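You operate a simulated robot arm through the tools that you are given. There is no shell and no other tool.

The job below is to be done with a simulated robot arm. You get a single attempt, and the scene is never put back.

JOB
Wind the hose neatly on to the roller and set the brake.
Fine: purple guide handle on and brake off before you crank; guide off again at the end; no loops may stand out of the coil. Where these are worked on the way, their far stop is far enough and under half their travel is too little: guide handle.

The check looks at the end state, three seconds after you hand in, the way a careful person would. Anything else that was tipped, shoved, dropped, spilled or broken makes it a failure.

ROBOT AND FRAMES
A 6-joint arm with a fingered hand, fixed in place. Base frame: the origin is on the floor under the middle of its stand, x ahead of it, y to its left, z up. Units: m, degrees, N and s.
With the tool pointing down near the work surface it reaches from about 0.3 to 0.8 m from the base axis. Its first joint turns from -115.0 to 115.0 degrees. Payload 4 kg.
The tool frame sits at the grasp point between the pads (the TCP): z along the fingers, y along the line on which they close. The tips reach 0.026 m beyond it. The gripper opens to 0.164 m; its body begins 0.073 m behind the TCP. The gripper is a hand of 5 fingers: y runs from the thumb to the fingers, the wrist lies at [0, 0, -0.239] in the tool frame, and closing takes about 1.5 s.
Orientation is that of the tool frame in the base frame, as [roll, pitch, yaw] about the fixed x, y, z axes, in that order (R = Rz(yaw) Ry(pitch) Rx(roll)). With the fingers straight down and closing along the base's y, the tool's x points along the base's -x, its y along +y and its z along -z.

CONTROLS
- The arm moves only by the tool servo_tool. Its argument "increments" is a list of rows, each a list of 7 numbers: the shift along the tool's x, y, z in m, then the turn, a rotation vector about the tool's x, y, z in rad, then the closure, from 0 (fully open) to 1 (shut). In form: [[x, y, z, wx, wy, wz, claw], ...]. A call has 1 to 20 rows; each row is the pose to reach, as a shift and turn from the pose commanded when the call began, along the tool's axes at that moment. Rows are played at 5 a second. More than 0.05 m and 8.6 degrees between two rows, or a gripper value outside its range, and nothing of the call is played. Where a pose cannot be reached the arm comes as near as it can. A force on the tool above 40 N (or 10 N above the force at the start of the call, whichever is more), or a blocked arm, ends the call early, and 0.2 s more pass. The fingers move at their own pace (about 0.045 m/s each) and stop on an object; they squeeze with about 29 N. The grip force told is the motor's: it shows also when the fingers shut on nothing. Time passes only in rows, and 0.2 s behind the last, so rows that repeat a pose let the fingers close. It gives the time, the measured TCP pose, the force on the tool (base axes), the opening and the grip force at its end, in the units of the frame above (readings bear some noise), with the torque about the TCP (base axes, N m) and any sound that the robot's microphone picked up.
- Cameras (640 x 400 px; columns grow to the right, rows downward): "scene" is fixed at [0.4001, 0.5011, 1.5502]; the picture's right is [-0.98, -0.20, 0.00], its down [-0.17, 0.86, -0.49] and it looks along [0.10, -0.48, -0.87] (base axes); focal length 214 px, centre (320, 200). "wrist" rides on the gripper at [0.051, -0.07, -0.094] in the tool frame; the picture's right is [0.81, 0.59, 0.00], its down [-0.43, 0.59, -0.68] and it looks along [-0.40, 0.55, 0.74] (tool axes); focal length 270 px, centre (320, 200). There is no depth. A picture from a camera that has moved, and an enlarged one, comes with that camera's place and axes in the base frame and with its lens.
- capture(camera): a new picture of that camera. It takes no simulated time.
- raise_lower(by): slides the trunk up (or, below 0, down) by that many m; the arm rides with it, the base frame stays. It gives what a move gives, with no picture.
- preshape(shape): the hand has 5 fingers and takes this shape, open, in about a second: jaw (thumb against the fingers, like two jaws); tri (thumb and two fingers); tip (a fingertip pinch); poke (one finger out to press); point (the index stretched); flat (the hand flat); cup (the hand cupped); fist (a fist). The gripper value then closes the fingers along that shape, each until it touches; the sizes above hold for jaw. It gives what a move gives, with no picture.
- zoom(camera, box): a new picture of the part [left, top, right, bottom] of that camera's present view, enlarged. It takes no simulated time.
- finish_job(): hands the job in; it is judged then, once.

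Places have to be worked out from the pictures, the camera data and where the tool is seen. Open the gripper and draw the arm clear of the work before you hand the job in, unless the task says otherwise.

The tools are called after ">>>" as name(argument=value, ...) on one line, values as JSON. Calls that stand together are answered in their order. servo_tool: Moves the arm, as the interface text tells. Its arguments: {"type":"object","properties":{"increments":{"type":"array"}},"required":["increments"]} The other tools are called the same way: raise_lower (by) moves the trunk up or down; preshape (shape) gives the hand a shape; capture (camera) takes a picture; zoom (camera, box) takes an enlarged picture of a part of a camera's view; finish_job () hands the job in.

At the start:

```text
t: 0.0
ee_pos: [0.4662, 0.227, 1.3017]
orientation: [-180.0, 0.0, 179.9]
contact_force: [-0.7, 0.2, 0.0]
torque: [-0.01, 0.02, 0.01]
gripper_width: 0.1639
gripper_force: 0.1
shape: jaw
trunk travel left (down, up): [-0.925, 0.065]
```

scene: 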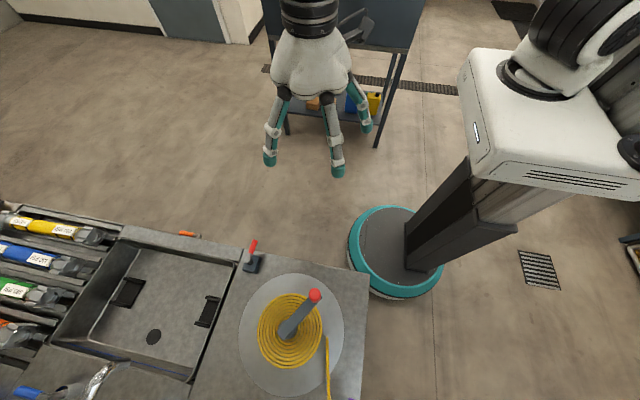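
wrist: 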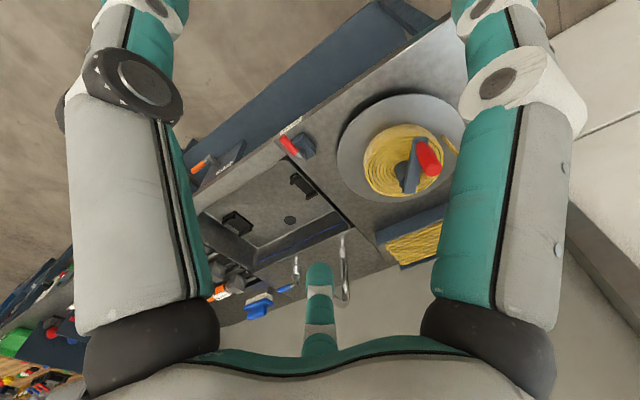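

The first pictures show a table with a sink, a hose reel with a red-knobbed crank, and some lever(s). I'll enlarge both views to identify the parts.

>>> zoom(camera="scene", box=[160, 220, 400, 400])

>>> zoom(camera="wrist", box=[180, 70, 480, 330])

>>> zoom(camera="scene", box=[0, 200, 240, 400])

```text
2.22 times, centred on (280, 310) of scene
camera zoom: at [0.4001, 0.5011, 1.5502], right [-0.98, -0.2, 0.0], down [-0.17, 0.86, -0.49], along [0.1, -0.48, -0.87], focal length 477 px, centre (409, -44)
```

zoom: 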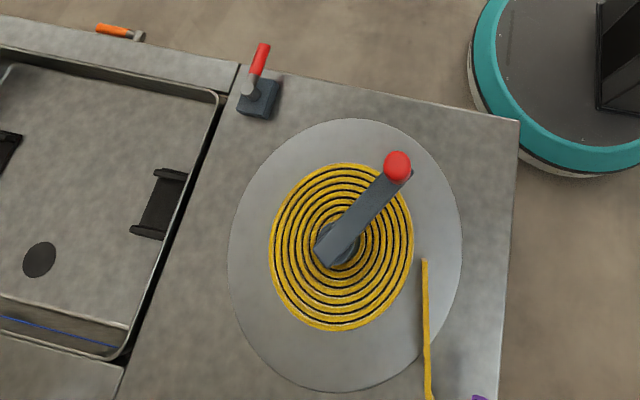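

```text
1.54 times, centred on (330, 200) of wrist
camera zoom: at [0.4155, 0.1576, 1.3943], right [-0.81, 0.59, 0.0], down [0.43, 0.59, 0.68], along [0.4, 0.55, -0.74], focal length 416 px, centre (305, 200)
```

zoom: 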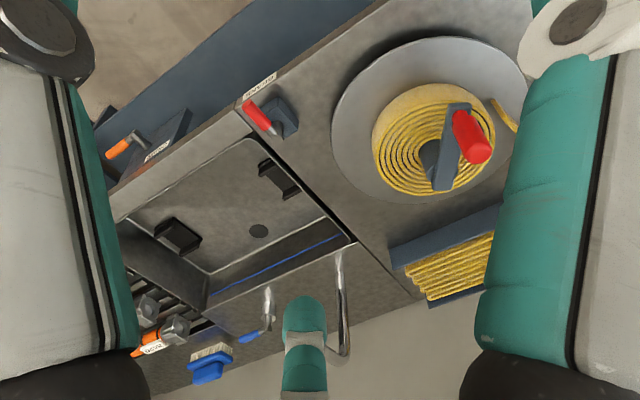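

```text
2.00 times, centred on (120, 300) of scene
camera zoom: at [0.4001, 0.5011, 1.5502], right [-0.98, -0.2, 0.0], down [-0.17, 0.86, -0.49], along [0.1, -0.48, -0.87], focal length 429 px, centre (720, 0)
```

zoom: 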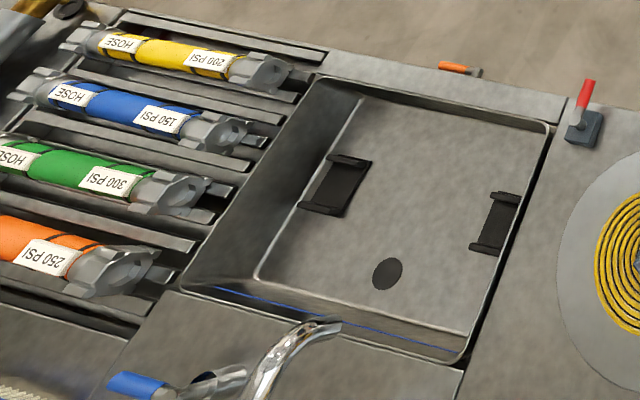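

The reel hub triangulates to about (0.475, 0.54, 0.93), and a purple piece shows at the bottom edge of the scene view, about (0.3, 0.65). I'll move the hand in free air toward the base side, so the wrist camera can see the guide and the reel.

>>> servo_tool(increments=[[0.033, 0.018, 0.004, 0, 0, 0, 0], [0.066, 0.036, 0.008, 0, 0, 0, 0], [0.1, 0.054, 0.012, 0, 0, 0, 0], [0.133, 0.072, 0.016, 0, 0, 0, 0], [0.166, 0.09, 0.02, 0, 0, 0, 0], [0.2, 0.108, 0.025, 0, 0, 0, 0], [0.233, 0.126, 0.03, 0, 0, 0, 0], [0.266, 0.144, 0.035, 0, 0, 0, 0]])

>>> capture(camera="wrist")

>>> capture(camera="scene")

```text
t: 1.8
ee_pos: [0.1968, 0.3723, 1.2676]
orientation: [180.0, 0.0, 179.9]
contact_force: [0.1, -0.8, -0.2]
torque: [-0.02, -0.02, 0.01]
gripper_width: 0.1637
gripper_force: 0.0
shape: jaw
trunk travel left (down, up): [-0.925, 0.065]
```

```text
taken
camera wrist: at [0.1472, 0.3025, 1.3593], right [-0.81, 0.59, 0.0], down [0.43, 0.59, 0.68], along [0.4, 0.55, -0.74], focal length 270 px, centre (320, 200)
```

wrist: 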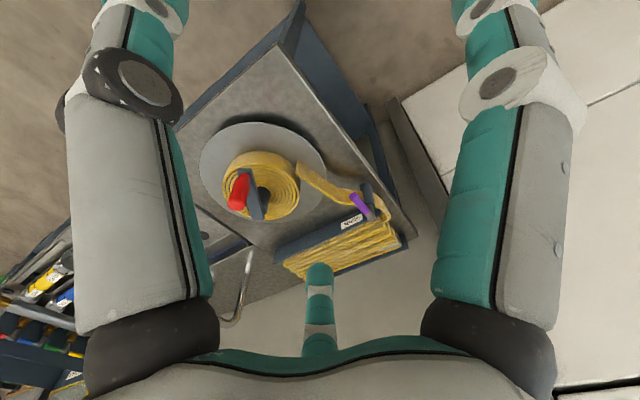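

```text
taken
```

scene: 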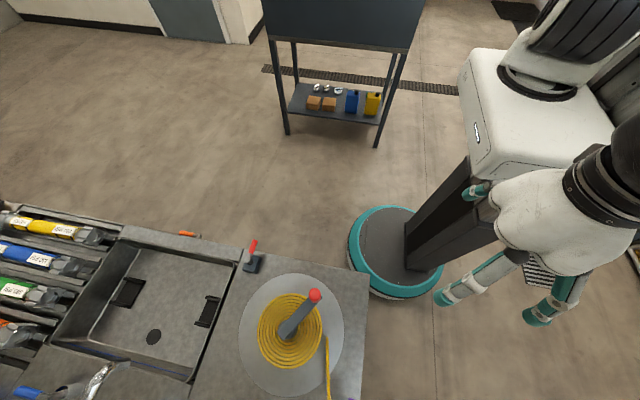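

Now the guide (purple lever with a label) and the loose hose hanging in a trough at the far edge are visible. I'll enlarge them.

>>> zoom(camera="wrist", box=[190, 110, 430, 290])

>>> zoom(camera="wrist", box=[300, 160, 420, 240])

```text
2.22 times, centred on (310, 200) of wrist
camera zoom: at [0.1472, 0.3025, 1.3593], right [-0.81, 0.59, 0.0], down [0.43, 0.59, 0.68], along [0.4, 0.55, -0.74], focal length 601 px, centre (342, 200)
```

zoom: 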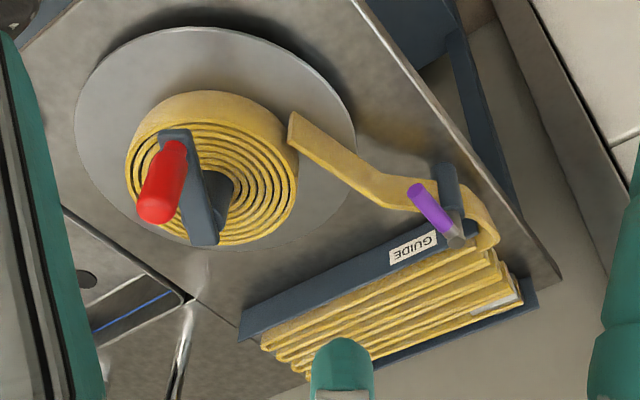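

```text
5.00 times, centred on (360, 200) of wrist
camera zoom: at [0.1472, 0.3025, 1.3593], right [-0.81, 0.59, 0.0], down [0.43, 0.59, 0.68], along [0.4, 0.55, -0.74], focal length 1351 px, centre (120, 200)
```

zoom: 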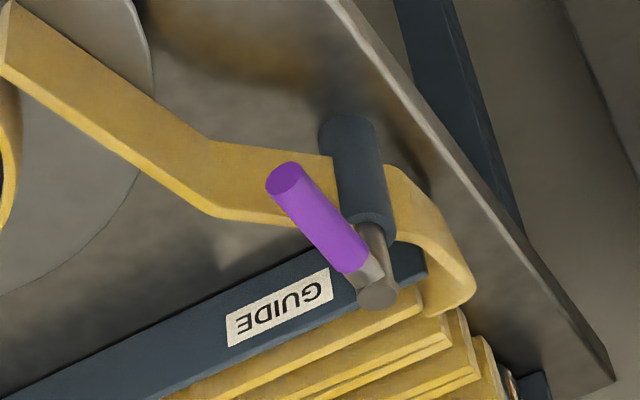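

The purple guide lever works out at pivot about (0.31, 0.71, 0.96) with its tip at about (0.31, 0.63, 0.95). I'll move a little closer, above the guide, to see how it is mounted.

>>> servo_tool(increments=[[0.0, 0.03, 0.025, 0, 0, 0, 0], [0.0, 0.06, 0.05, 0, 0, 0, 0], [0.0, 0.09, 0.07, 0, 0, 0, 0], [0.0, 0.12, 0.09, 0, 0, 0, 0], [0.0, 0.15, 0.11, 0, 0, 0, 0], [-0.01, 0.17, 0.125, 0, 0, 0, 0]])

>>> capture(camera="wrist")

>>> capture(camera="scene")

```text
t: 3.2
ee_pos: [0.2093, 0.5409, 1.1405]
orientation: [-180.0, 0.0, 180.0]
contact_force: [0.1, 0.2, -0.4]
torque: [0.0, -0.01, 0.01]
gripper_width: 0.1639
gripper_force: 0.1
shape: jaw
trunk travel left (down, up): [-0.925, 0.065]
```

```text
taken
camera wrist: at [0.1594, 0.4723, 1.2339], right [-0.81, 0.59, 0.0], down [0.43, 0.6, 0.68], along [0.4, 0.55, -0.74], focal length 270 px, centre (320, 200)
```

wrist: 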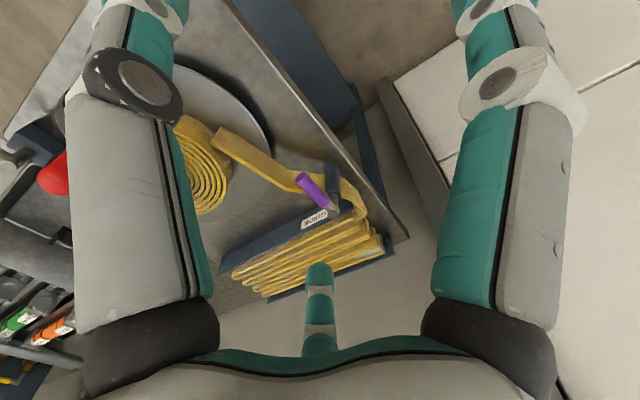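

```text
taken
```

scene: 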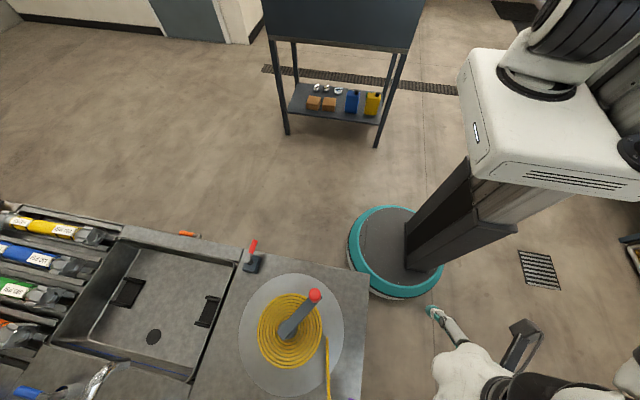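

Getting an enlarged view of the guide from here.

>>> zoom(camera="wrist", box=[215, 140, 415, 300])

>>> zoom(camera="wrist", box=[285, 155, 385, 225])

```text
2.50 times, centred on (315, 220) of wrist
camera zoom: at [0.1594, 0.4723, 1.2339], right [-0.81, 0.59, 0.0], down [0.43, 0.6, 0.68], along [0.4, 0.55, -0.74], focal length 676 px, centre (332, 150)
```

zoom: 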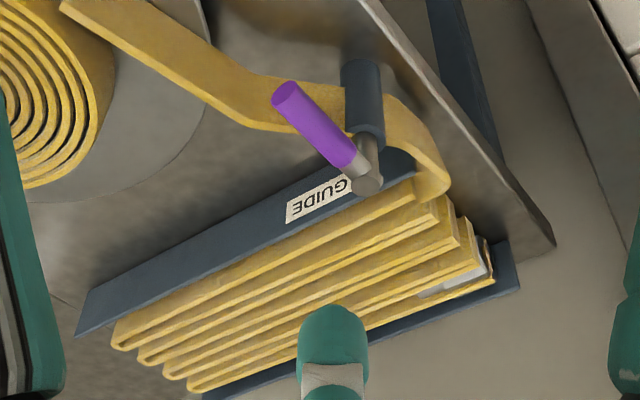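

```text
5.71 times, centred on (335, 190) of wrist
camera zoom: at [0.1594, 0.4723, 1.2339], right [-0.81, 0.59, 0.0], down [0.43, 0.6, 0.68], along [0.4, 0.55, -0.74], focal length 1544 px, centre (234, 257)
```

zoom: 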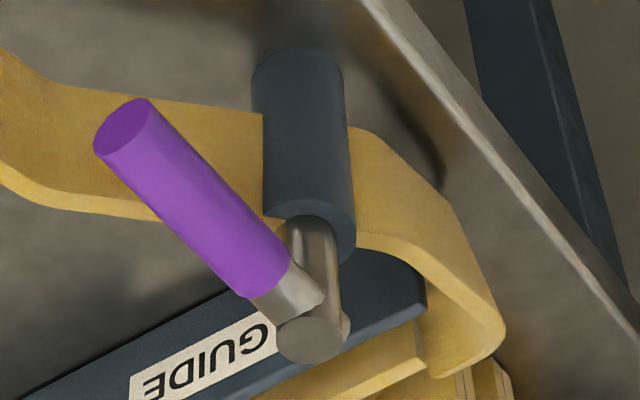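

The guide is a horizontal lever on a vertical pin, pivot about (0.308, 0.711, 0.96), tip about (0.307, 0.633, 0.955). Next I'll go and look closely at the brake, passing high and on the robot side of the crank.

>>> servo_tool(increments=[[0.0, -0.04, -0.01, 0, 0, 0, 0], [0.0, -0.08, -0.02, 0, 0, 0, 0], [0.0, -0.12, -0.03, 0, 0, 0, 0], [-0.02, -0.16, -0.03, 0, 0, 0, 0], [-0.05, -0.19, -0.03, 0, 0, 0, 0], [-0.09, -0.21, -0.03, 0, 0, 0, 0], [-0.13, -0.23, -0.03, 0, 0, 0, 0], [-0.17, -0.25, -0.03, 0, 0, 0, 0], [-0.21, -0.27, -0.02, 0, 0, 0, 0], [-0.25, -0.28, 0.0, 0, 0, 0, 0], [-0.29, -0.29, 0.02, 0, 0, 0, 0], [-0.32, -0.3, 0.04, 0, 0, 0, 0]])

>>> capture(camera="wrist")

>>> capture(camera="scene")

```text
t: 5.8
ee_pos: [0.5319, 0.2414, 1.0997]
orientation: [-180.0, 0.0, 179.9]
contact_force: [0.1, -0.4, -0.7]
torque: [-0.01, -0.01, 0.01]
gripper_width: 0.1642
gripper_force: 0.0
shape: jaw
trunk travel left (down, up): [-0.925, 0.065]
```

```text
taken
camera wrist: at [0.4816, 0.1722, 1.193], right [-0.81, 0.59, 0.0], down [0.43, 0.59, 0.68], along [0.4, 0.55, -0.74], focal length 270 px, centre (320, 200)
```

wrist: 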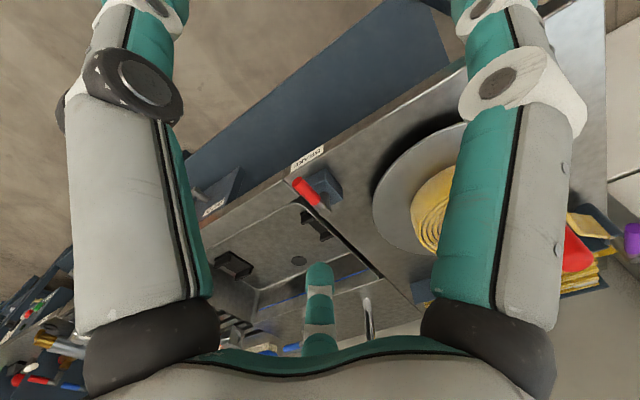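

```text
taken
```

scene: 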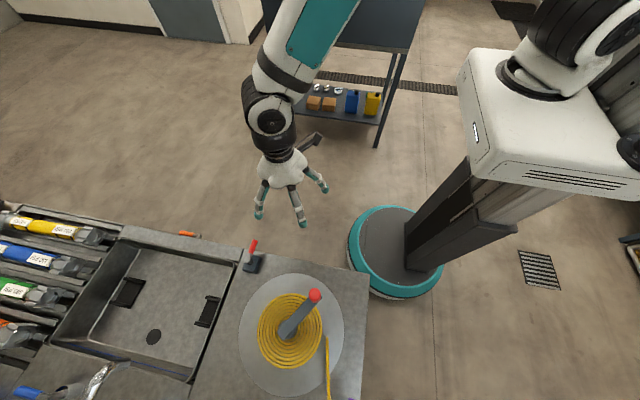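

>>> zoom(camera="wrist", box=[260, 130, 380, 220])

>>> zoom(camera="scene", box=[215, 225, 305, 285])

>>> zoom(camera="scene", box=[230, 280, 350, 360])

```text
4.44 times, centred on (320, 175) of wrist
camera zoom: at [0.4816, 0.1722, 1.193], right [-0.81, 0.59, 0.0], down [0.43, 0.59, 0.68], along [0.4, 0.55, -0.74], focal length 1201 px, centre (320, 311)
```

zoom: 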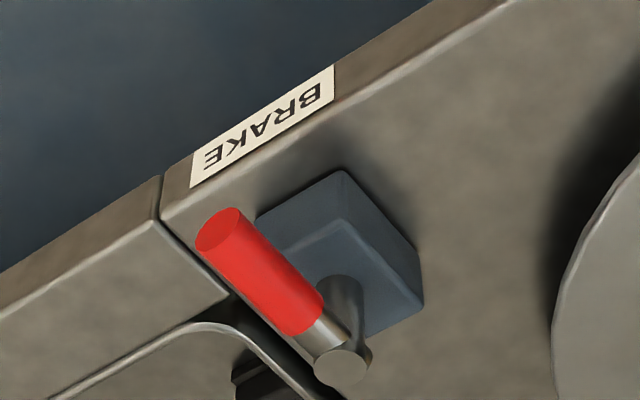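

```text
6.67 times, centred on (260, 255) of scene
camera zoom: at [0.4001, 0.5011, 1.5502], right [-0.98, -0.2, 0.0], down [-0.17, 0.86, -0.49], along [0.1, -0.48, -0.87], focal length 1430 px, centre (720, -167)
```

zoom: 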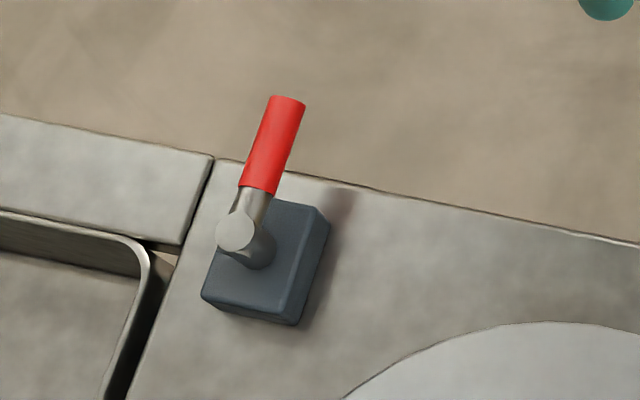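

```text
5.00 times, centred on (290, 320) of scene
camera zoom: at [0.4001, 0.5011, 1.5502], right [-0.98, -0.2, 0.0], down [-0.17, 0.86, -0.49], along [0.1, -0.48, -0.87], focal length 1072 px, centre (470, -400)
```

zoom: 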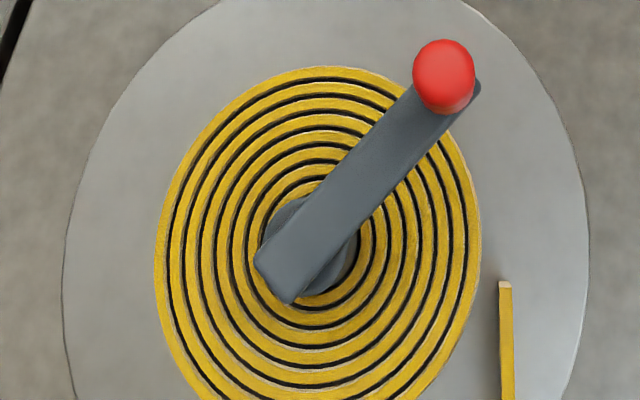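

The brake is a similar lever: vertical stem near (0.63, 0.39), red lever pointing toward -y. Let me look at the hand itself to know its digits' geometry.

>>> zoom(camera="scene", box=[230, 120, 350, 240])

```text
3.33 times, centred on (290, 180) of scene
camera zoom: at [0.4001, 0.5011, 1.5502], right [-0.98, -0.2, 0.0], down [-0.17, 0.86, -0.49], along [0.1, -0.48, -0.87], focal length 715 px, centre (420, 267)
```

zoom: 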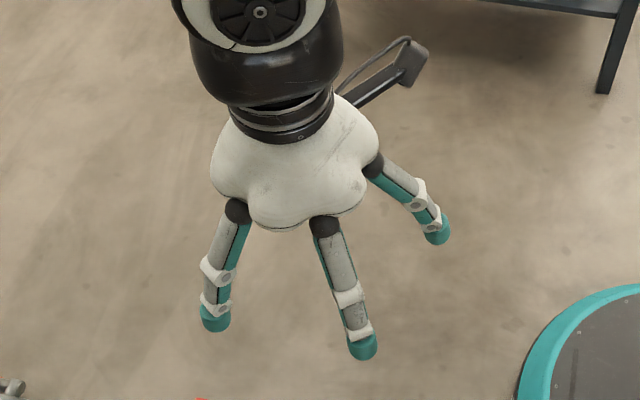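

Brake lever: pivot about (0.636, 0.394, 0.924), tip about (0.636, 0.332, 0.922), over the table's front edge; table top about z 0.86. Before touching anything I'll shut the fingers in free air to see how slim a pusher they make.

>>> servo_tool(increments=[[0, 0, 0, 0, 0, 0, 1], [0, 0, 0, 0, 0, 0, 1], [0, 0, 0, 0, 0, 0, 1], [0, 0, 0, 0, 0, 0, 1], [0, 0, 0, 0, 0, 0, 1], [0, 0, 0, 0, 0, 0, 1], [0, 0, 0, 0, 0, 0, 1], [0, 0, 0, 0, 0, 0, 1], [0, 0, 0, 0, 0, 0, 1], [0, 0, 0, 0, 0, 0, 1]])

>>> capture(camera="wrist")

>>> zoom(camera="scene", box=[230, 120, 350, 240])

```text
t: 8.0
ee_pos: [0.5299, 0.2423, 1.1008]
orientation: [180.0, 0.1, -180.0]
contact_force: [0.3, 0.2, -0.8]
torque: [0.01, -0.02, 0.02]
gripper_width: 0.0
gripper_force: 15.4
shape: jaw
trunk travel left (down, up): [-0.925, 0.065]
```

```text
taken
camera wrist: at [0.48, 0.1724, 1.1935], right [-0.81, 0.59, 0.0], down [0.43, 0.59, 0.68], along [0.4, 0.55, -0.74], focal length 270 px, centre (320, 200)
```

wrist: 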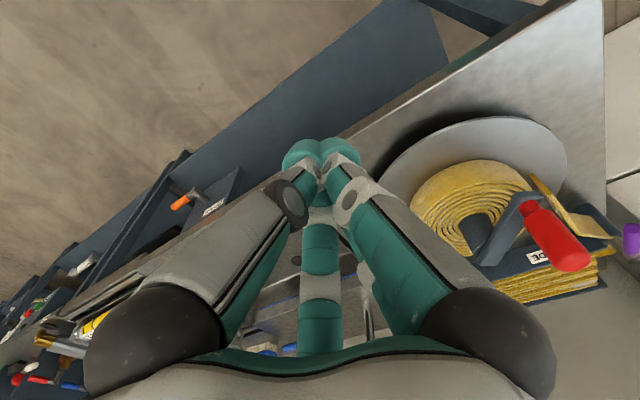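

```text
3.33 times, centred on (290, 180) of scene
camera zoom: at [0.4001, 0.5011, 1.5502], right [-0.98, -0.2, 0.0], down [-0.17, 0.86, -0.49], along [0.1, -0.48, -0.87], focal length 715 px, centre (420, 267)
```

zoom: 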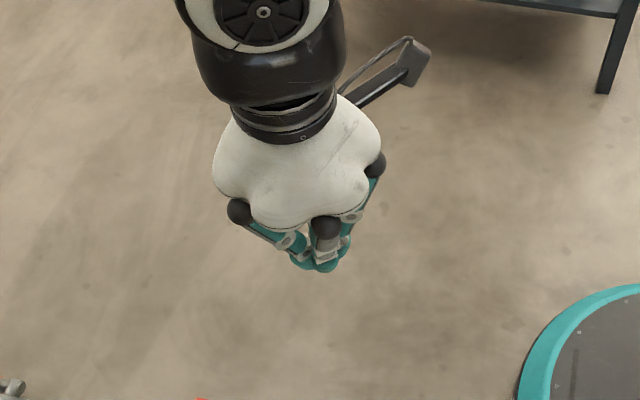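

The shut fingers form a slim cone – a good pusher. I'll carry it at z≈1.12 around the robot side of the reel to the -x side of the purple lever.

>>> servo_tool(increments=[[0.045, 0.01, -0.01, 0, 0, 0, 1], [0.09, 0.02, -0.02, 0, 0, 0, 1], [0.135, 0.03, -0.02, 0, 0, 0, 1], [0.18, 0.04, -0.02, 0, 0, 0, 1], [0.225, 0.05, -0.02, 0, 0, 0, 1], [0.265, 0.065, -0.02, 0, 0, 0, 1], [0.275, 0.105, -0.02, 0, 0, 0, 1], [0.278, 0.15, -0.02, 0, 0, 0, 1], [0.278, 0.195, -0.02, 0, 0, 0, 1], [0.278, 0.24, -0.02, 0, 0, 0, 1], [0.278, 0.285, -0.02, 0, 0, 0, 1], [0.278, 0.33, -0.02, 0, 0, 0, 1], [0.278, 0.37, -0.015, 0, 0, 0, 1], [0.278, 0.405, 0.0, 0, 0, 0, 1]])

>>> capture(camera="wrist")

>>> capture(camera="scene")

```text
t: 11.0
ee_pos: [0.2525, 0.6469, 1.0999]
orientation: [-179.8, 0.0, 179.9]
contact_force: [-0.7, -0.3, 0.1]
torque: [-0.02, 0.02, -0.02]
gripper_width: 0.0
gripper_force: 28.9
shape: jaw
trunk travel left (down, up): [-0.925, 0.065]
```

```text
taken
camera wrist: at [0.2025, 0.5769, 1.1927], right [-0.81, 0.59, 0.0], down [0.43, 0.6, 0.68], along [0.4, 0.55, -0.74], focal length 270 px, centre (320, 200)
```

wrist: 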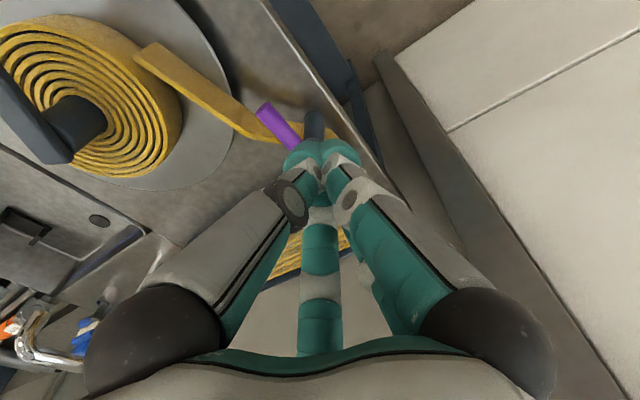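

```text
taken
```

scene: 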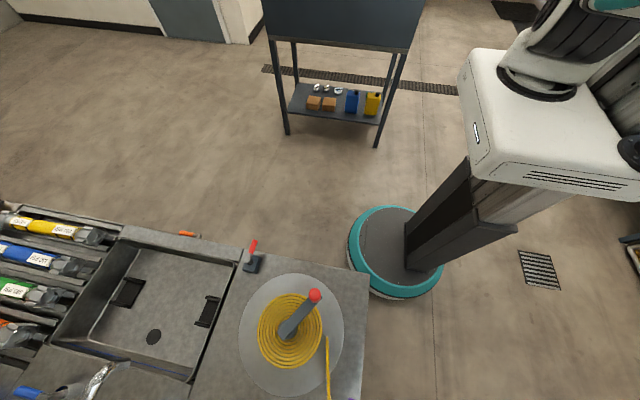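

The purple lever's tip is confirmed at about (0.306, 0.633). I'll lower the closed fingers beside it on the -x side.

>>> servo_tool(increments=[[0, 0, 0.035, 0, 0, 0, 1], [0, 0, 0.07, 0, 0, 0, 1], [0, 0, 0.1, 0, 0, 0, 1], [0, 0.003, 0.12, 0, 0, 0, 1], [0, 0.005, 0.134, 0, 0, 0, 1]])

>>> capture(camera="wrist")

>>> zoom(camera="scene", box=[280, 320, 400, 400])

```text
t: 12.2
ee_pos: [0.2519, 0.6505, 0.9661]
orientation: [-180.0, 0.0, 179.9]
contact_force: [-0.4, -0.3, 0.6]
torque: [-0.01, 0.01, 0.03]
gripper_width: 0.0001
gripper_force: 28.7
shape: jaw
trunk travel left (down, up): [-0.925, 0.065]
```

```text
taken
camera wrist: at [0.2019, 0.5809, 1.0594], right [-0.81, 0.59, 0.0], down [0.43, 0.6, 0.68], along [0.4, 0.55, -0.74], focal length 270 px, centre (320, 200)
```

wrist: 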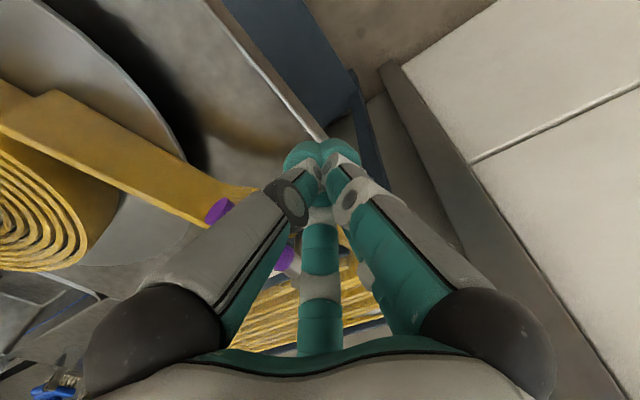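

```text
5.00 times, centred on (340, 360) of scene
camera zoom: at [0.4001, 0.5011, 1.5502], right [-0.98, -0.2, 0.0], down [-0.17, 0.86, -0.49], along [0.1, -0.48, -0.87], focal length 1072 px, centre (220, -600)
```

zoom: 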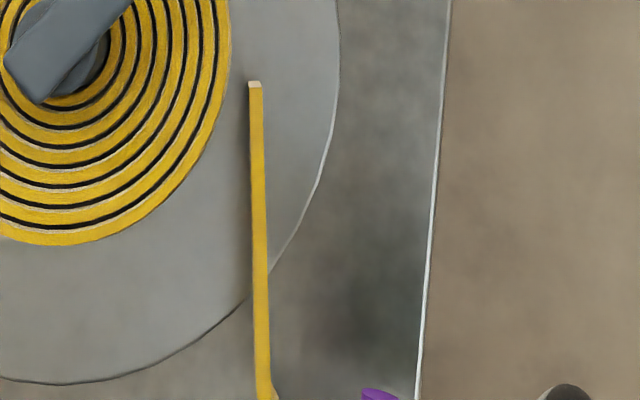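

Fingers are at the right height beside the lever. I'll push gently toward +x in small steps and watch the force.

>>> servo_tool(increments=[[-0.01, 0, 0, 0, 0, 0, 1], [-0.018, 0, 0, 0, 0, 0, 1], [-0.024, 0, 0, 0, 0, 0, 1], [-0.03, 0, 0, 0, 0, 0, 1], [-0.034, 0, 0, 0, 0, 0, 1], [-0.038, 0, 0, 0, 0, 0, 1]])

>>> zoom(camera="scene", box=[280, 320, 400, 400])

>>> capture(camera="wrist")

```text
t: 13.6
ee_pos: [0.2892, 0.6504, 0.9674]
orientation: [180.0, 0.0, 179.9]
contact_force: [-1.8, 0.3, 0.2]
torque: [0.0, 0.01, -0.02]
gripper_width: 0.0
gripper_force: 29.1
shape: jaw
trunk travel left (down, up): [-0.925, 0.065]
```

```text
5.00 times, centred on (340, 360) of scene
camera zoom: at [0.4001, 0.5011, 1.5502], right [-0.98, -0.2, 0.0], down [-0.17, 0.86, -0.49], along [0.1, -0.48, -0.87], focal length 1072 px, centre (220, -600)
```

zoom: 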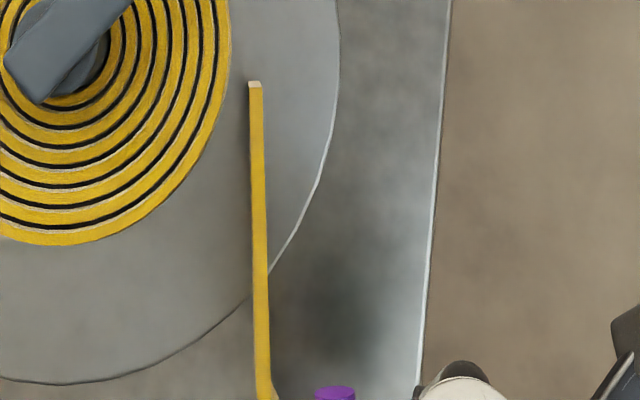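

```text
taken
camera wrist: at [0.2394, 0.5816, 1.0603], right [-0.81, 0.59, 0.0], down [0.43, 0.59, 0.68], along [0.4, 0.55, -0.74], focal length 270 px, centre (320, 200)
```

wrist: 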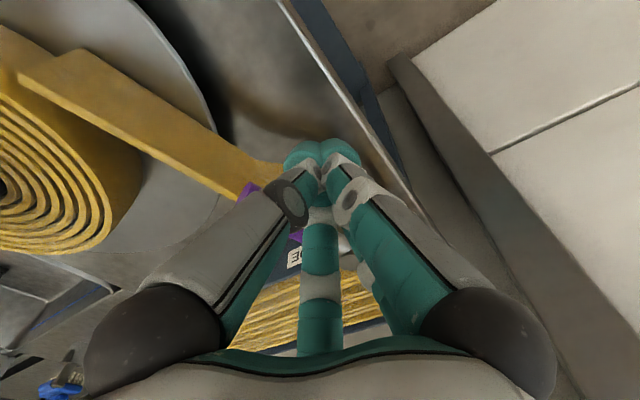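

The lever swings easily toward +x (only ~2 N). The hose top is close below (z≈0.94), so I'll raise 1 cm and follow the lever's arc around its pivot.

>>> servo_tool(increments=[[0, 0, -0.009, 0, 0, 0, 1], [-0.0117, -0.0066, -0.01, 0, 0, 0, 1], [-0.0235, -0.0067, -0.01, 0, 0, 0, 1], [-0.035, -0.0048, -0.01, 0, 0, 0, 1], [-0.0461, -0.0008, -0.01, 0, 0, 0, 1]])

>>> zoom(camera="scene", box=[280, 320, 400, 400])

>>> capture(camera="wrist")

```text
t: 14.8
ee_pos: [0.3366, 0.6511, 0.977]
orientation: [180.0, 0.0, 179.9]
contact_force: [-1.2, -1.1, 0.5]
torque: [-0.02, -0.02, -0.02]
gripper_width: 0.0
gripper_force: 28.8
shape: jaw
trunk travel left (down, up): [-0.925, 0.065]
```

```text
5.00 times, centred on (340, 360) of scene
camera zoom: at [0.4001, 0.5011, 1.5502], right [-0.98, -0.2, 0.0], down [-0.17, 0.86, -0.49], along [0.1, -0.48, -0.87], focal length 1072 px, centre (220, -600)
```

zoom: 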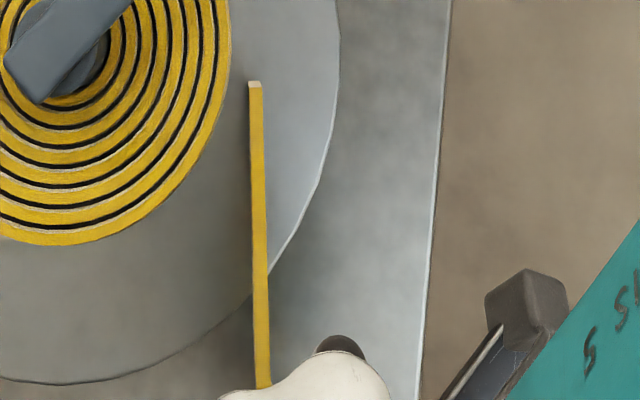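

```text
taken
camera wrist: at [0.2856, 0.5815, 1.0705], right [-0.81, 0.59, 0.0], down [0.43, 0.59, 0.68], along [0.4, 0.55, -0.74], focal length 270 px, centre (320, 200)
```

wrist: 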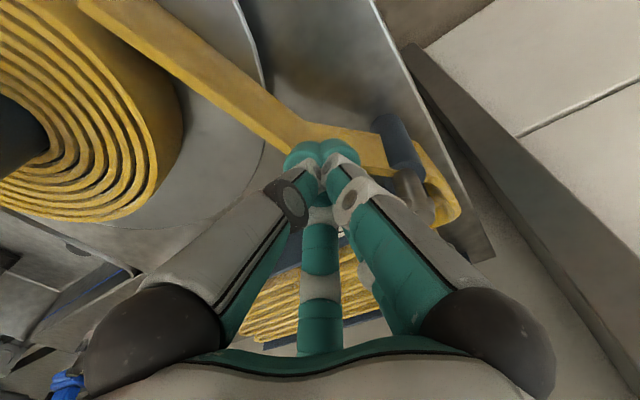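

Force direction matches the lever turning (~60° so far). Continuing along the arc until the stop is felt.

>>> servo_tool(increments=[[-0.0103, 0.0058, 0, 0, 0, 0, 1], [-0.0193, 0.0133, 0, 0, 0, 0, 1], [-0.0235, 0.0178, 0, 0, 0, 0, 1], [-0.0269, 0.0223, 0, 0, 0, 0, 1], [-0.0301, 0.0273, 0, 0, 0, 0, 1], [-0.0329, 0.0323, 0, 0, 0, 0, 1]])

>>> capture(camera="wrist")

```text
t: 16.2
ee_pos: [0.3631, 0.6724, 0.9774]
orientation: [-180.0, -0.1, -179.9]
contact_force: [-0.5, 0.4, -0.5]
torque: [0.01, 0.02, 0.0]
gripper_width: 0.0
gripper_force: 28.8
shape: jaw
out of reach, approached as far as the arm can: row 5, 6
trunk travel left (down, up): [-0.925, 0.065]
```

```text
taken
camera wrist: at [0.3127, 0.6032, 1.0701], right [-0.81, 0.59, 0.0], down [0.43, 0.59, 0.68], along [0.4, 0.55, -0.74], focal length 270 px, centre (320, 200)
```

wrist: 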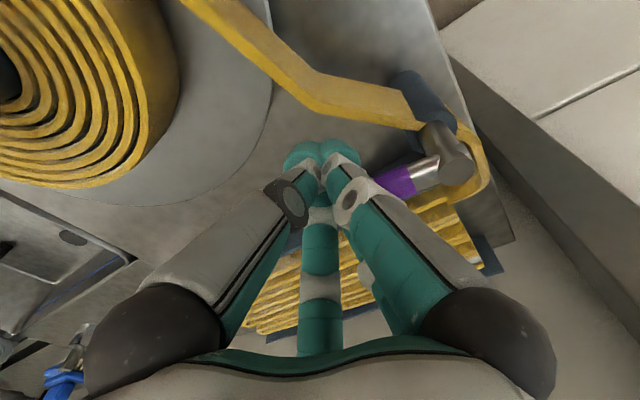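

The lever now points about +x (≈90°), but the arm ran out of reach before any stop was felt. I'll lift off and lower the trunk to gain reach at this height.

>>> servo_tool(increments=[[0.005, -0.01, -0.04, 0, 0, 0, 1], [0.01, -0.02, -0.085, 0, 0, 0, 1], [0.01, -0.03, -0.13, 0, 0, 0, 1], [0.01, -0.04, -0.175, 0, 0, 0, 1], [0.01, -0.05, -0.22, 0, 0, 0, 1], [0.01, -0.06, -0.265, 0, 0, 0, 1], [0.01, -0.06, -0.31, 0, 0, 0, 1]])

>>> capture(camera="wrist")

>>> capture(camera="scene")

```text
t: 17.8
ee_pos: [0.3533, 0.6128, 1.2884]
orientation: [-180.0, 0.0, 179.9]
contact_force: [0.2, -0.3, 0.6]
torque: [0.04, -0.01, -0.01]
gripper_width: 0.0001
gripper_force: 28.7
shape: jaw
trunk travel left (down, up): [-0.925, 0.065]
```

```text
taken
camera wrist: at [0.3031, 0.5426, 1.381], right [-0.81, 0.59, 0.0], down [0.43, 0.6, 0.68], along [0.4, 0.55, -0.74], focal length 270 px, centre (320, 200)
```

wrist: 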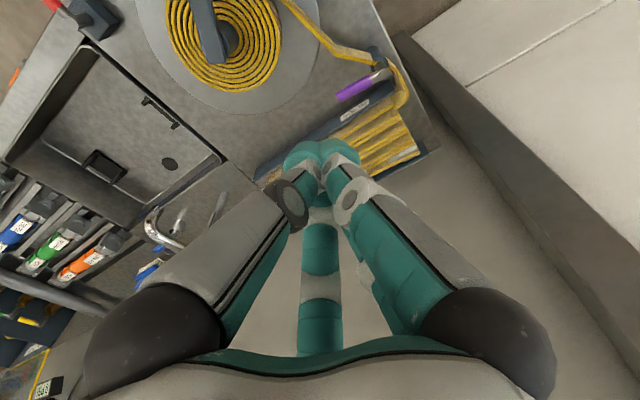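

```text
taken
```

scene: 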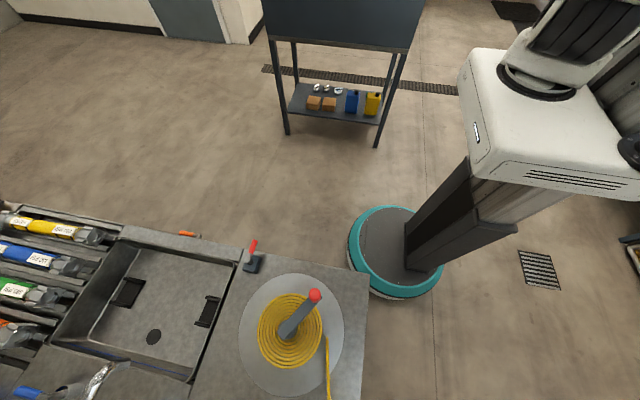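

>>> zoom(camera="wrist", box=[260, 30, 420, 140])

```text
3.64 times, centred on (340, 85) of wrist
camera zoom: at [0.3031, 0.5426, 1.381], right [-0.81, 0.59, 0.0], down [0.43, 0.6, 0.68], along [0.4, 0.55, -0.74], focal length 983 px, centre (247, 618)
```

zoom: 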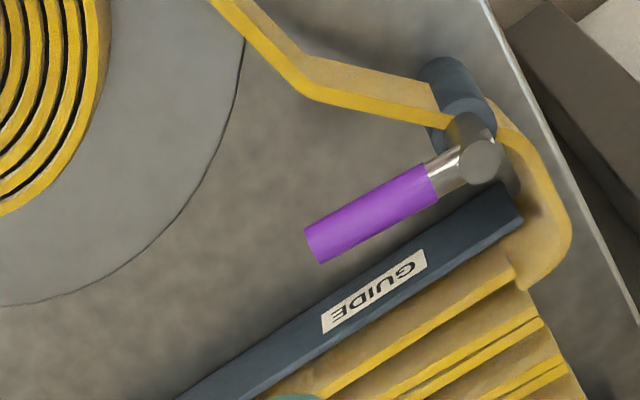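

The purple lever now points close to +x (~84°). Lowering the trunk by 0.2 (hand will be at z≈1.09, still well above everything beneath it).

>>> raise_lower(by=-0.2)

>>> capture(camera="scene")

>>> capture(camera="wrist")

```text
t: 20.0
ee_pos: [0.3529, 0.612, 1.0869]
orientation: [180.0, 0.1, 180.0]
contact_force: [0.5, 0.3, 0.1]
torque: [-0.03, 0.04, 0.02]
gripper_width: 0.0002
gripper_force: 28.8
shape: jaw
trunk travel left (down, up): [-0.725, 0.265]
```

```text
taken
```

scene: 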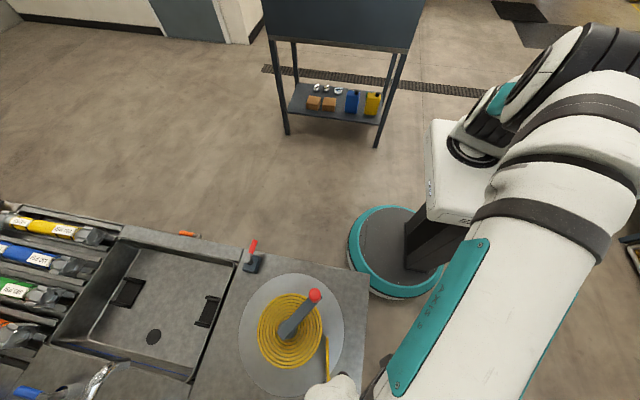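

```text
taken
camera wrist: at [0.3034, 0.5431, 1.1806], right [-0.81, 0.59, 0.0], down [0.43, 0.59, 0.68], along [0.4, 0.55, -0.74], focal length 270 px, centre (320, 200)
```

wrist: 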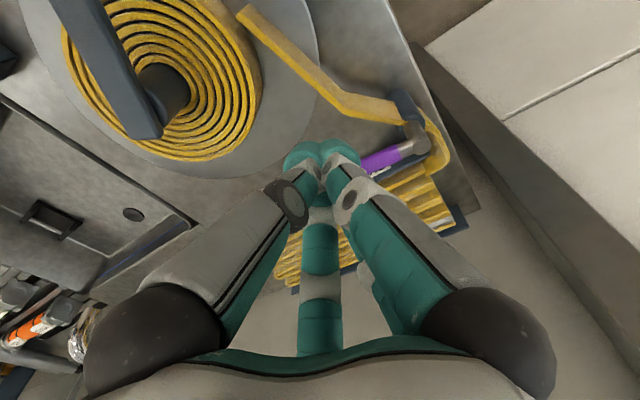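

Trunk is down, nothing touched. I'll descend next to the lever on its -y side and press it on toward +y to find its stop.

>>> servo_tool(increments=[[-0.005, 0.015, 0.035, 0, 0, 0, 1], [-0.01, 0.025, 0.07, 0, 0, 0, 1], [-0.01, 0.028, 0.1, 0, 0, 0, 1], [-0.01, 0.028, 0.11, 0, 0, 0, 1], [-0.01, 0.038, 0.11, 0, 0, 0, 1], [-0.01, 0.048, 0.11, 0, 0, 0, 1], [-0.01, 0.054, 0.11, 0, 0, 0, 1], [-0.011, 0.058, 0.11, 0, 0, 0, 1], [-0.012, 0.062, 0.11, 0, 0, 0, 1], [-0.013, 0.066, 0.11, 0, 0, 0, 1], [-0.014, 0.07, 0.11, 0, 0, 0, 1]])

>>> capture(camera="wrist")

```text
t: 22.4
ee_pos: [0.368, 0.6812, 0.9773]
orientation: [-179.9, 0.0, 179.8]
contact_force: [-1.6, -7.2, 0.5]
torque: [-0.11, 0.05, 0.05]
gripper_width: 0.0001
gripper_force: 29.1
shape: jaw
trunk travel left (down, up): [-0.725, 0.265]
```

```text
taken
camera wrist: at [0.3176, 0.6117, 1.0708], right [-0.81, 0.59, 0.0], down [0.43, 0.6, 0.68], along [0.4, 0.55, -0.74], focal length 270 px, centre (320, 200)
```

wrist: 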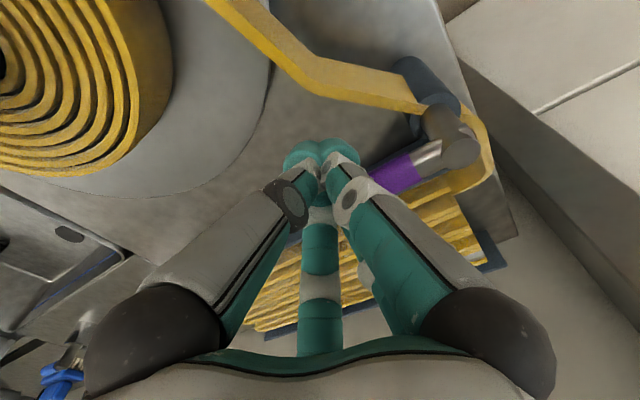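

Force rose to 7 N, so the stop is likely here. One more few-millimetre press to confirm.

>>> servo_tool(increments=[[-0.0005, 0.002, 0, 0, 0, 0, 1], [-0.001, 0.004, 0, 0, 0, 0, 1]])

```text
t: 23.0
ee_pos: [0.3694, 0.6833, 0.9781]
orientation: [-179.9, 0.0, 180.0]
contact_force: [-1.8, -19.8, 1.1]
torque: [-0.39, 0.02, 0.04]
gripper_width: 0.0
gripper_force: 29.2
shape: jaw
trunk travel left (down, up): [-0.725, 0.265]
```

Force jumped to 20 N over 2 mm: that is the lever's hard stop, so the guide is on. I'll back away, rise, and open the hand above the crank knob.

>>> servo_tool(increments=[[0.0, -0.015, -0.01, 0, 0, 0, 1], [0.0, -0.03, -0.05, 0, 0, 0, 1], [0.0, -0.04, -0.095, 0, 0, 0, 1], [-0.01, -0.07, -0.14, 0, 0, 0, 0.8], [-0.02, -0.11, -0.175, 0, 0, 0, 0.5], [-0.03, -0.15, -0.175, 0, 0, 0, 0.2], [-0.04, -0.19, -0.175, 0, 0, 0, 0], [-0.05, -0.22, -0.175, 0, 0, 0, 0], [-0.055, -0.232, -0.175, 0, 0, 0, 0], [-0.055, -0.232, -0.175, 0, 0, 0, 0], [-0.055, -0.232, -0.175, 0, 0, 0, 0]])

>>> capture(camera="wrist")

>>> capture(camera="scene")

```text
refused: row 4 steps farther than a row can; nothing moved
```

```text
taken
camera wrist: at [0.3187, 0.614, 1.0717], right [-0.81, 0.59, 0.0], down [0.43, 0.6, 0.68], along [0.4, 0.55, -0.74], focal length 270 px, centre (320, 200)
```

wrist: 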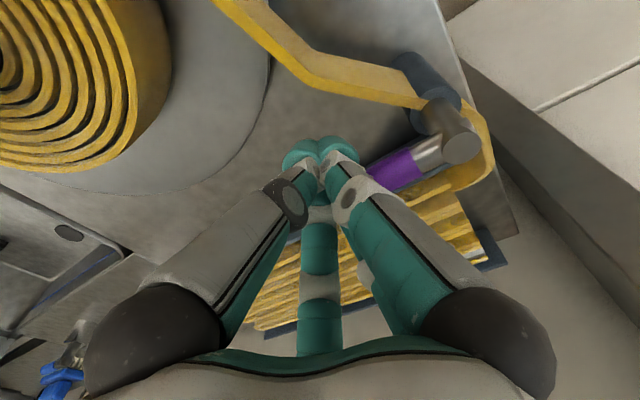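

```text
taken
```

scene: 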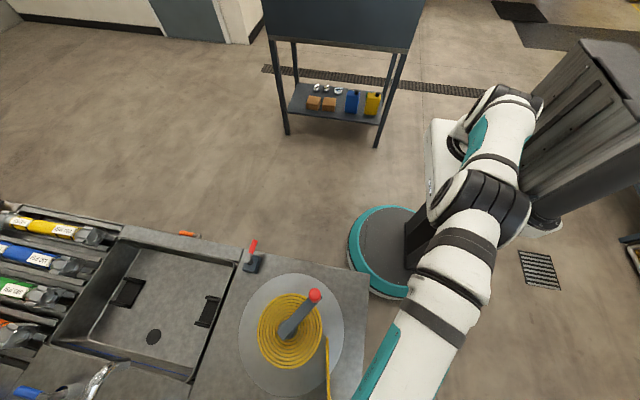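

The call was refused for one over-long step; same retreat with shorter steps.

>>> servo_tool(increments=[[0.0, -0.015, -0.01, 0, 0, 0, 1], [0.0, -0.03, -0.05, 0, 0, 0, 1], [0.0, -0.04, -0.09, 0, 0, 0, 1], [-0.005, -0.055, -0.13, 0, 0, 0, 0.8], [-0.01, -0.08, -0.165, 0, 0, 0, 0.5], [-0.02, -0.12, -0.175, 0, 0, 0, 0.2], [-0.03, -0.155, -0.175, 0, 0, 0, 0], [-0.04, -0.195, -0.175, 0, 0, 0, 0], [-0.055, -0.232, -0.175, 0, 0, 0, 0], [-0.055, -0.232, -0.175, 0, 0, 0, 0], [-0.055, -0.232, -0.175, 0, 0, 0, 0]])

>>> capture(camera="wrist")

>>> capture(camera="scene")

```text
t: 25.4
ee_pos: [0.4241, 0.454, 1.1529]
orientation: [180.0, 0.0, -180.0]
contact_force: [0.5, -0.3, 0.3]
torque: [0.01, -0.02, -0.02]
gripper_width: 0.131
gripper_force: 0.0
shape: jaw
trunk travel left (down, up): [-0.725, 0.265]
```

```text
taken
camera wrist: at [0.3738, 0.3841, 1.2455], right [-0.81, 0.59, 0.0], down [0.43, 0.59, 0.68], along [0.4, 0.55, -0.74], focal length 270 px, centre (320, 200)
```

wrist: 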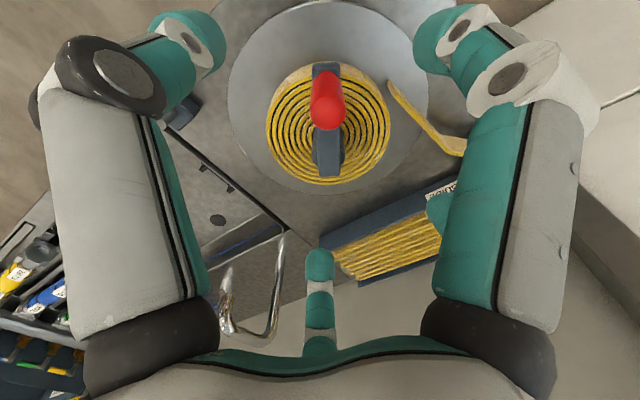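

```text
taken
```

scene: 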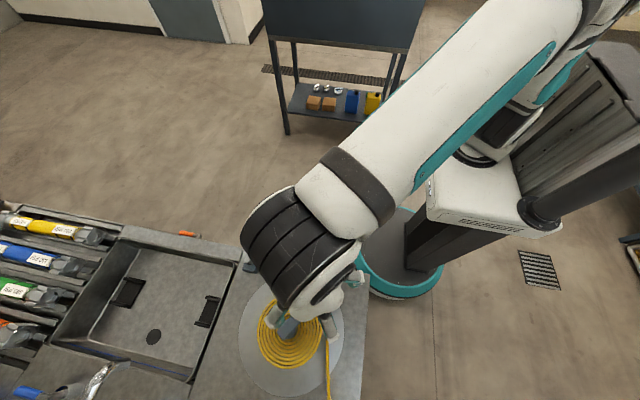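

The hand is open above the reel. Enlarging the wrist view to pin down the knob exactly before descending.

>>> zoom(camera="wrist", box=[250, 30, 410, 190])

```text
2.50 times, centred on (330, 110) of wrist
camera zoom: at [0.3738, 0.3841, 1.2455], right [-0.81, 0.59, 0.0], down [0.43, 0.59, 0.68], along [0.4, 0.55, -0.74], focal length 676 px, centre (295, 425)
```

zoom: 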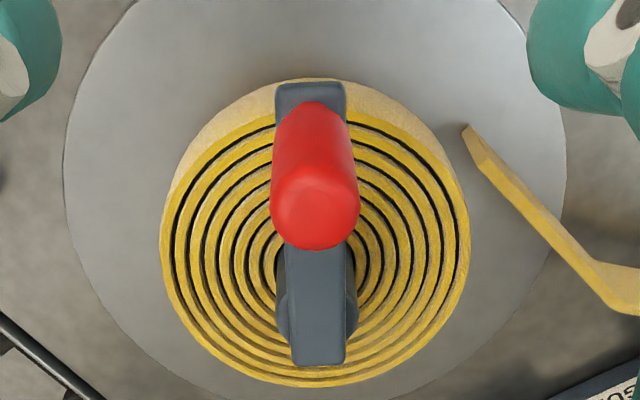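

Knob axis is about (0.421, 0.455), hub about (0.472, 0.536), radius ≈ 0.096 m, knob about 0.98–1.06 high. I'll descend over the knob and close the fingers round it.

>>> servo_tool(increments=[[0.0015, 0.001, 0.03, 0, 0, 0, 0], [0.003, 0.002, 0.06, 0, 0, 0, 0], [0.003, 0.002, 0.09, 0, 0, 0, 0], [0.003, 0.002, 0.115, 0, 0, 0, 0], [0.003, 0.002, 0.12, 0, 0, 0, 0]])

>>> capture(camera="wrist")

>>> zoom(camera="scene", box=[220, 220, 380, 400])

```text
t: 26.6
ee_pos: [0.4204, 0.4574, 1.0325]
orientation: [-179.9, -0.1, -180.0]
contact_force: [0.0, -0.3, 0.2]
torque: [0.01, -0.02, -0.01]
gripper_width: 0.1639
gripper_force: 0.0
shape: jaw
trunk travel left (down, up): [-0.725, 0.265]
```

```text
taken
camera wrist: at [0.3705, 0.3875, 1.1253], right [-0.81, 0.59, 0.0], down [0.43, 0.59, 0.68], along [0.4, 0.55, -0.74], focal length 270 px, centre (320, 200)
```

wrist: 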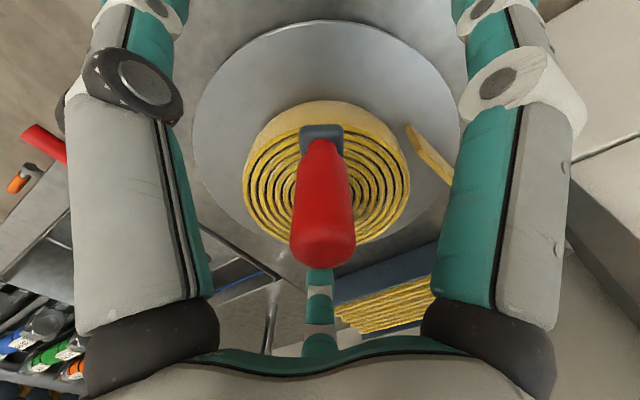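

```text
2.22 times, centred on (300, 310) of scene
camera zoom: at [0.4001, 0.5011, 1.5502], right [-0.98, -0.2, 0.0], down [-0.17, 0.86, -0.49], along [0.1, -0.48, -0.87], focal length 477 px, centre (364, -44)
```

zoom: 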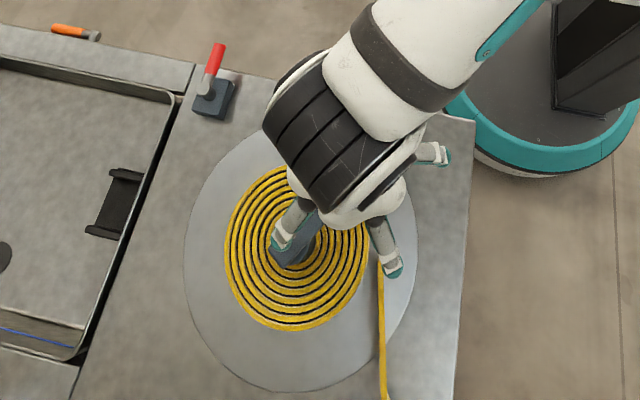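

The knob runs right through the grasp point. Closing the fingers gently round it.

>>> servo_tool(increments=[[0, 0, 0, 0, 0, 0, 0.3], [0, 0, 0, 0, 0, 0, 0.5], [0, 0, 0, 0, 0, 0, 0.7], [0, 0, 0, 0, 0, 0, 0.75], [0, 0, 0, 0, 0, 0, 0.75], [0, 0, 0, 0, 0, 0, 0.75], [0, 0, 0, 0, 0, 0, 0.75], [0, 0, 0, 0, 0, 0, 0.75]])

>>> capture(camera="wrist")

>>> zoom(camera="scene", box=[220, 220, 380, 400])

```text
t: 28.4
ee_pos: [0.4204, 0.4565, 1.033]
orientation: [-180.0, 0.0, 180.0]
contact_force: [1.3, -0.6, 0.6]
torque: [-0.03, -0.02, 0.01]
gripper_width: 0.0416
gripper_force: 0.0
shape: jaw
trunk travel left (down, up): [-0.725, 0.265]
```

```text
taken
camera wrist: at [0.3705, 0.3876, 1.1256], right [-0.81, 0.59, 0.0], down [0.43, 0.59, 0.68], along [0.4, 0.55, -0.74], focal length 270 px, centre (320, 200)
```

wrist: 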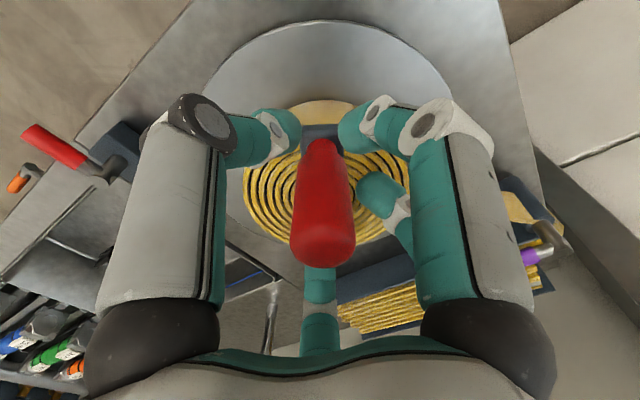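

```text
2.22 times, centred on (300, 310) of scene
camera zoom: at [0.4001, 0.5011, 1.5502], right [-0.98, -0.2, 0.0], down [-0.17, 0.86, -0.49], along [0.1, -0.48, -0.87], focal length 477 px, centre (364, -44)
```

zoom: 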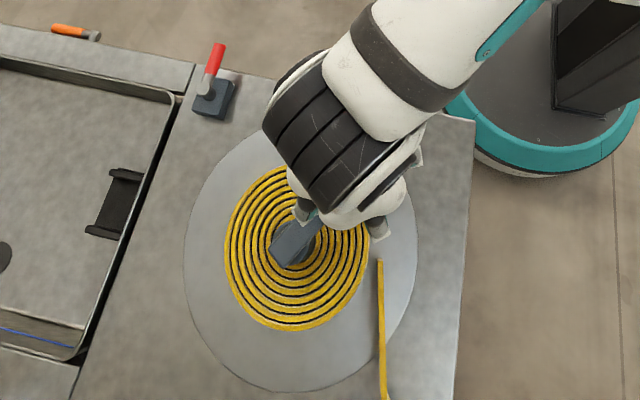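

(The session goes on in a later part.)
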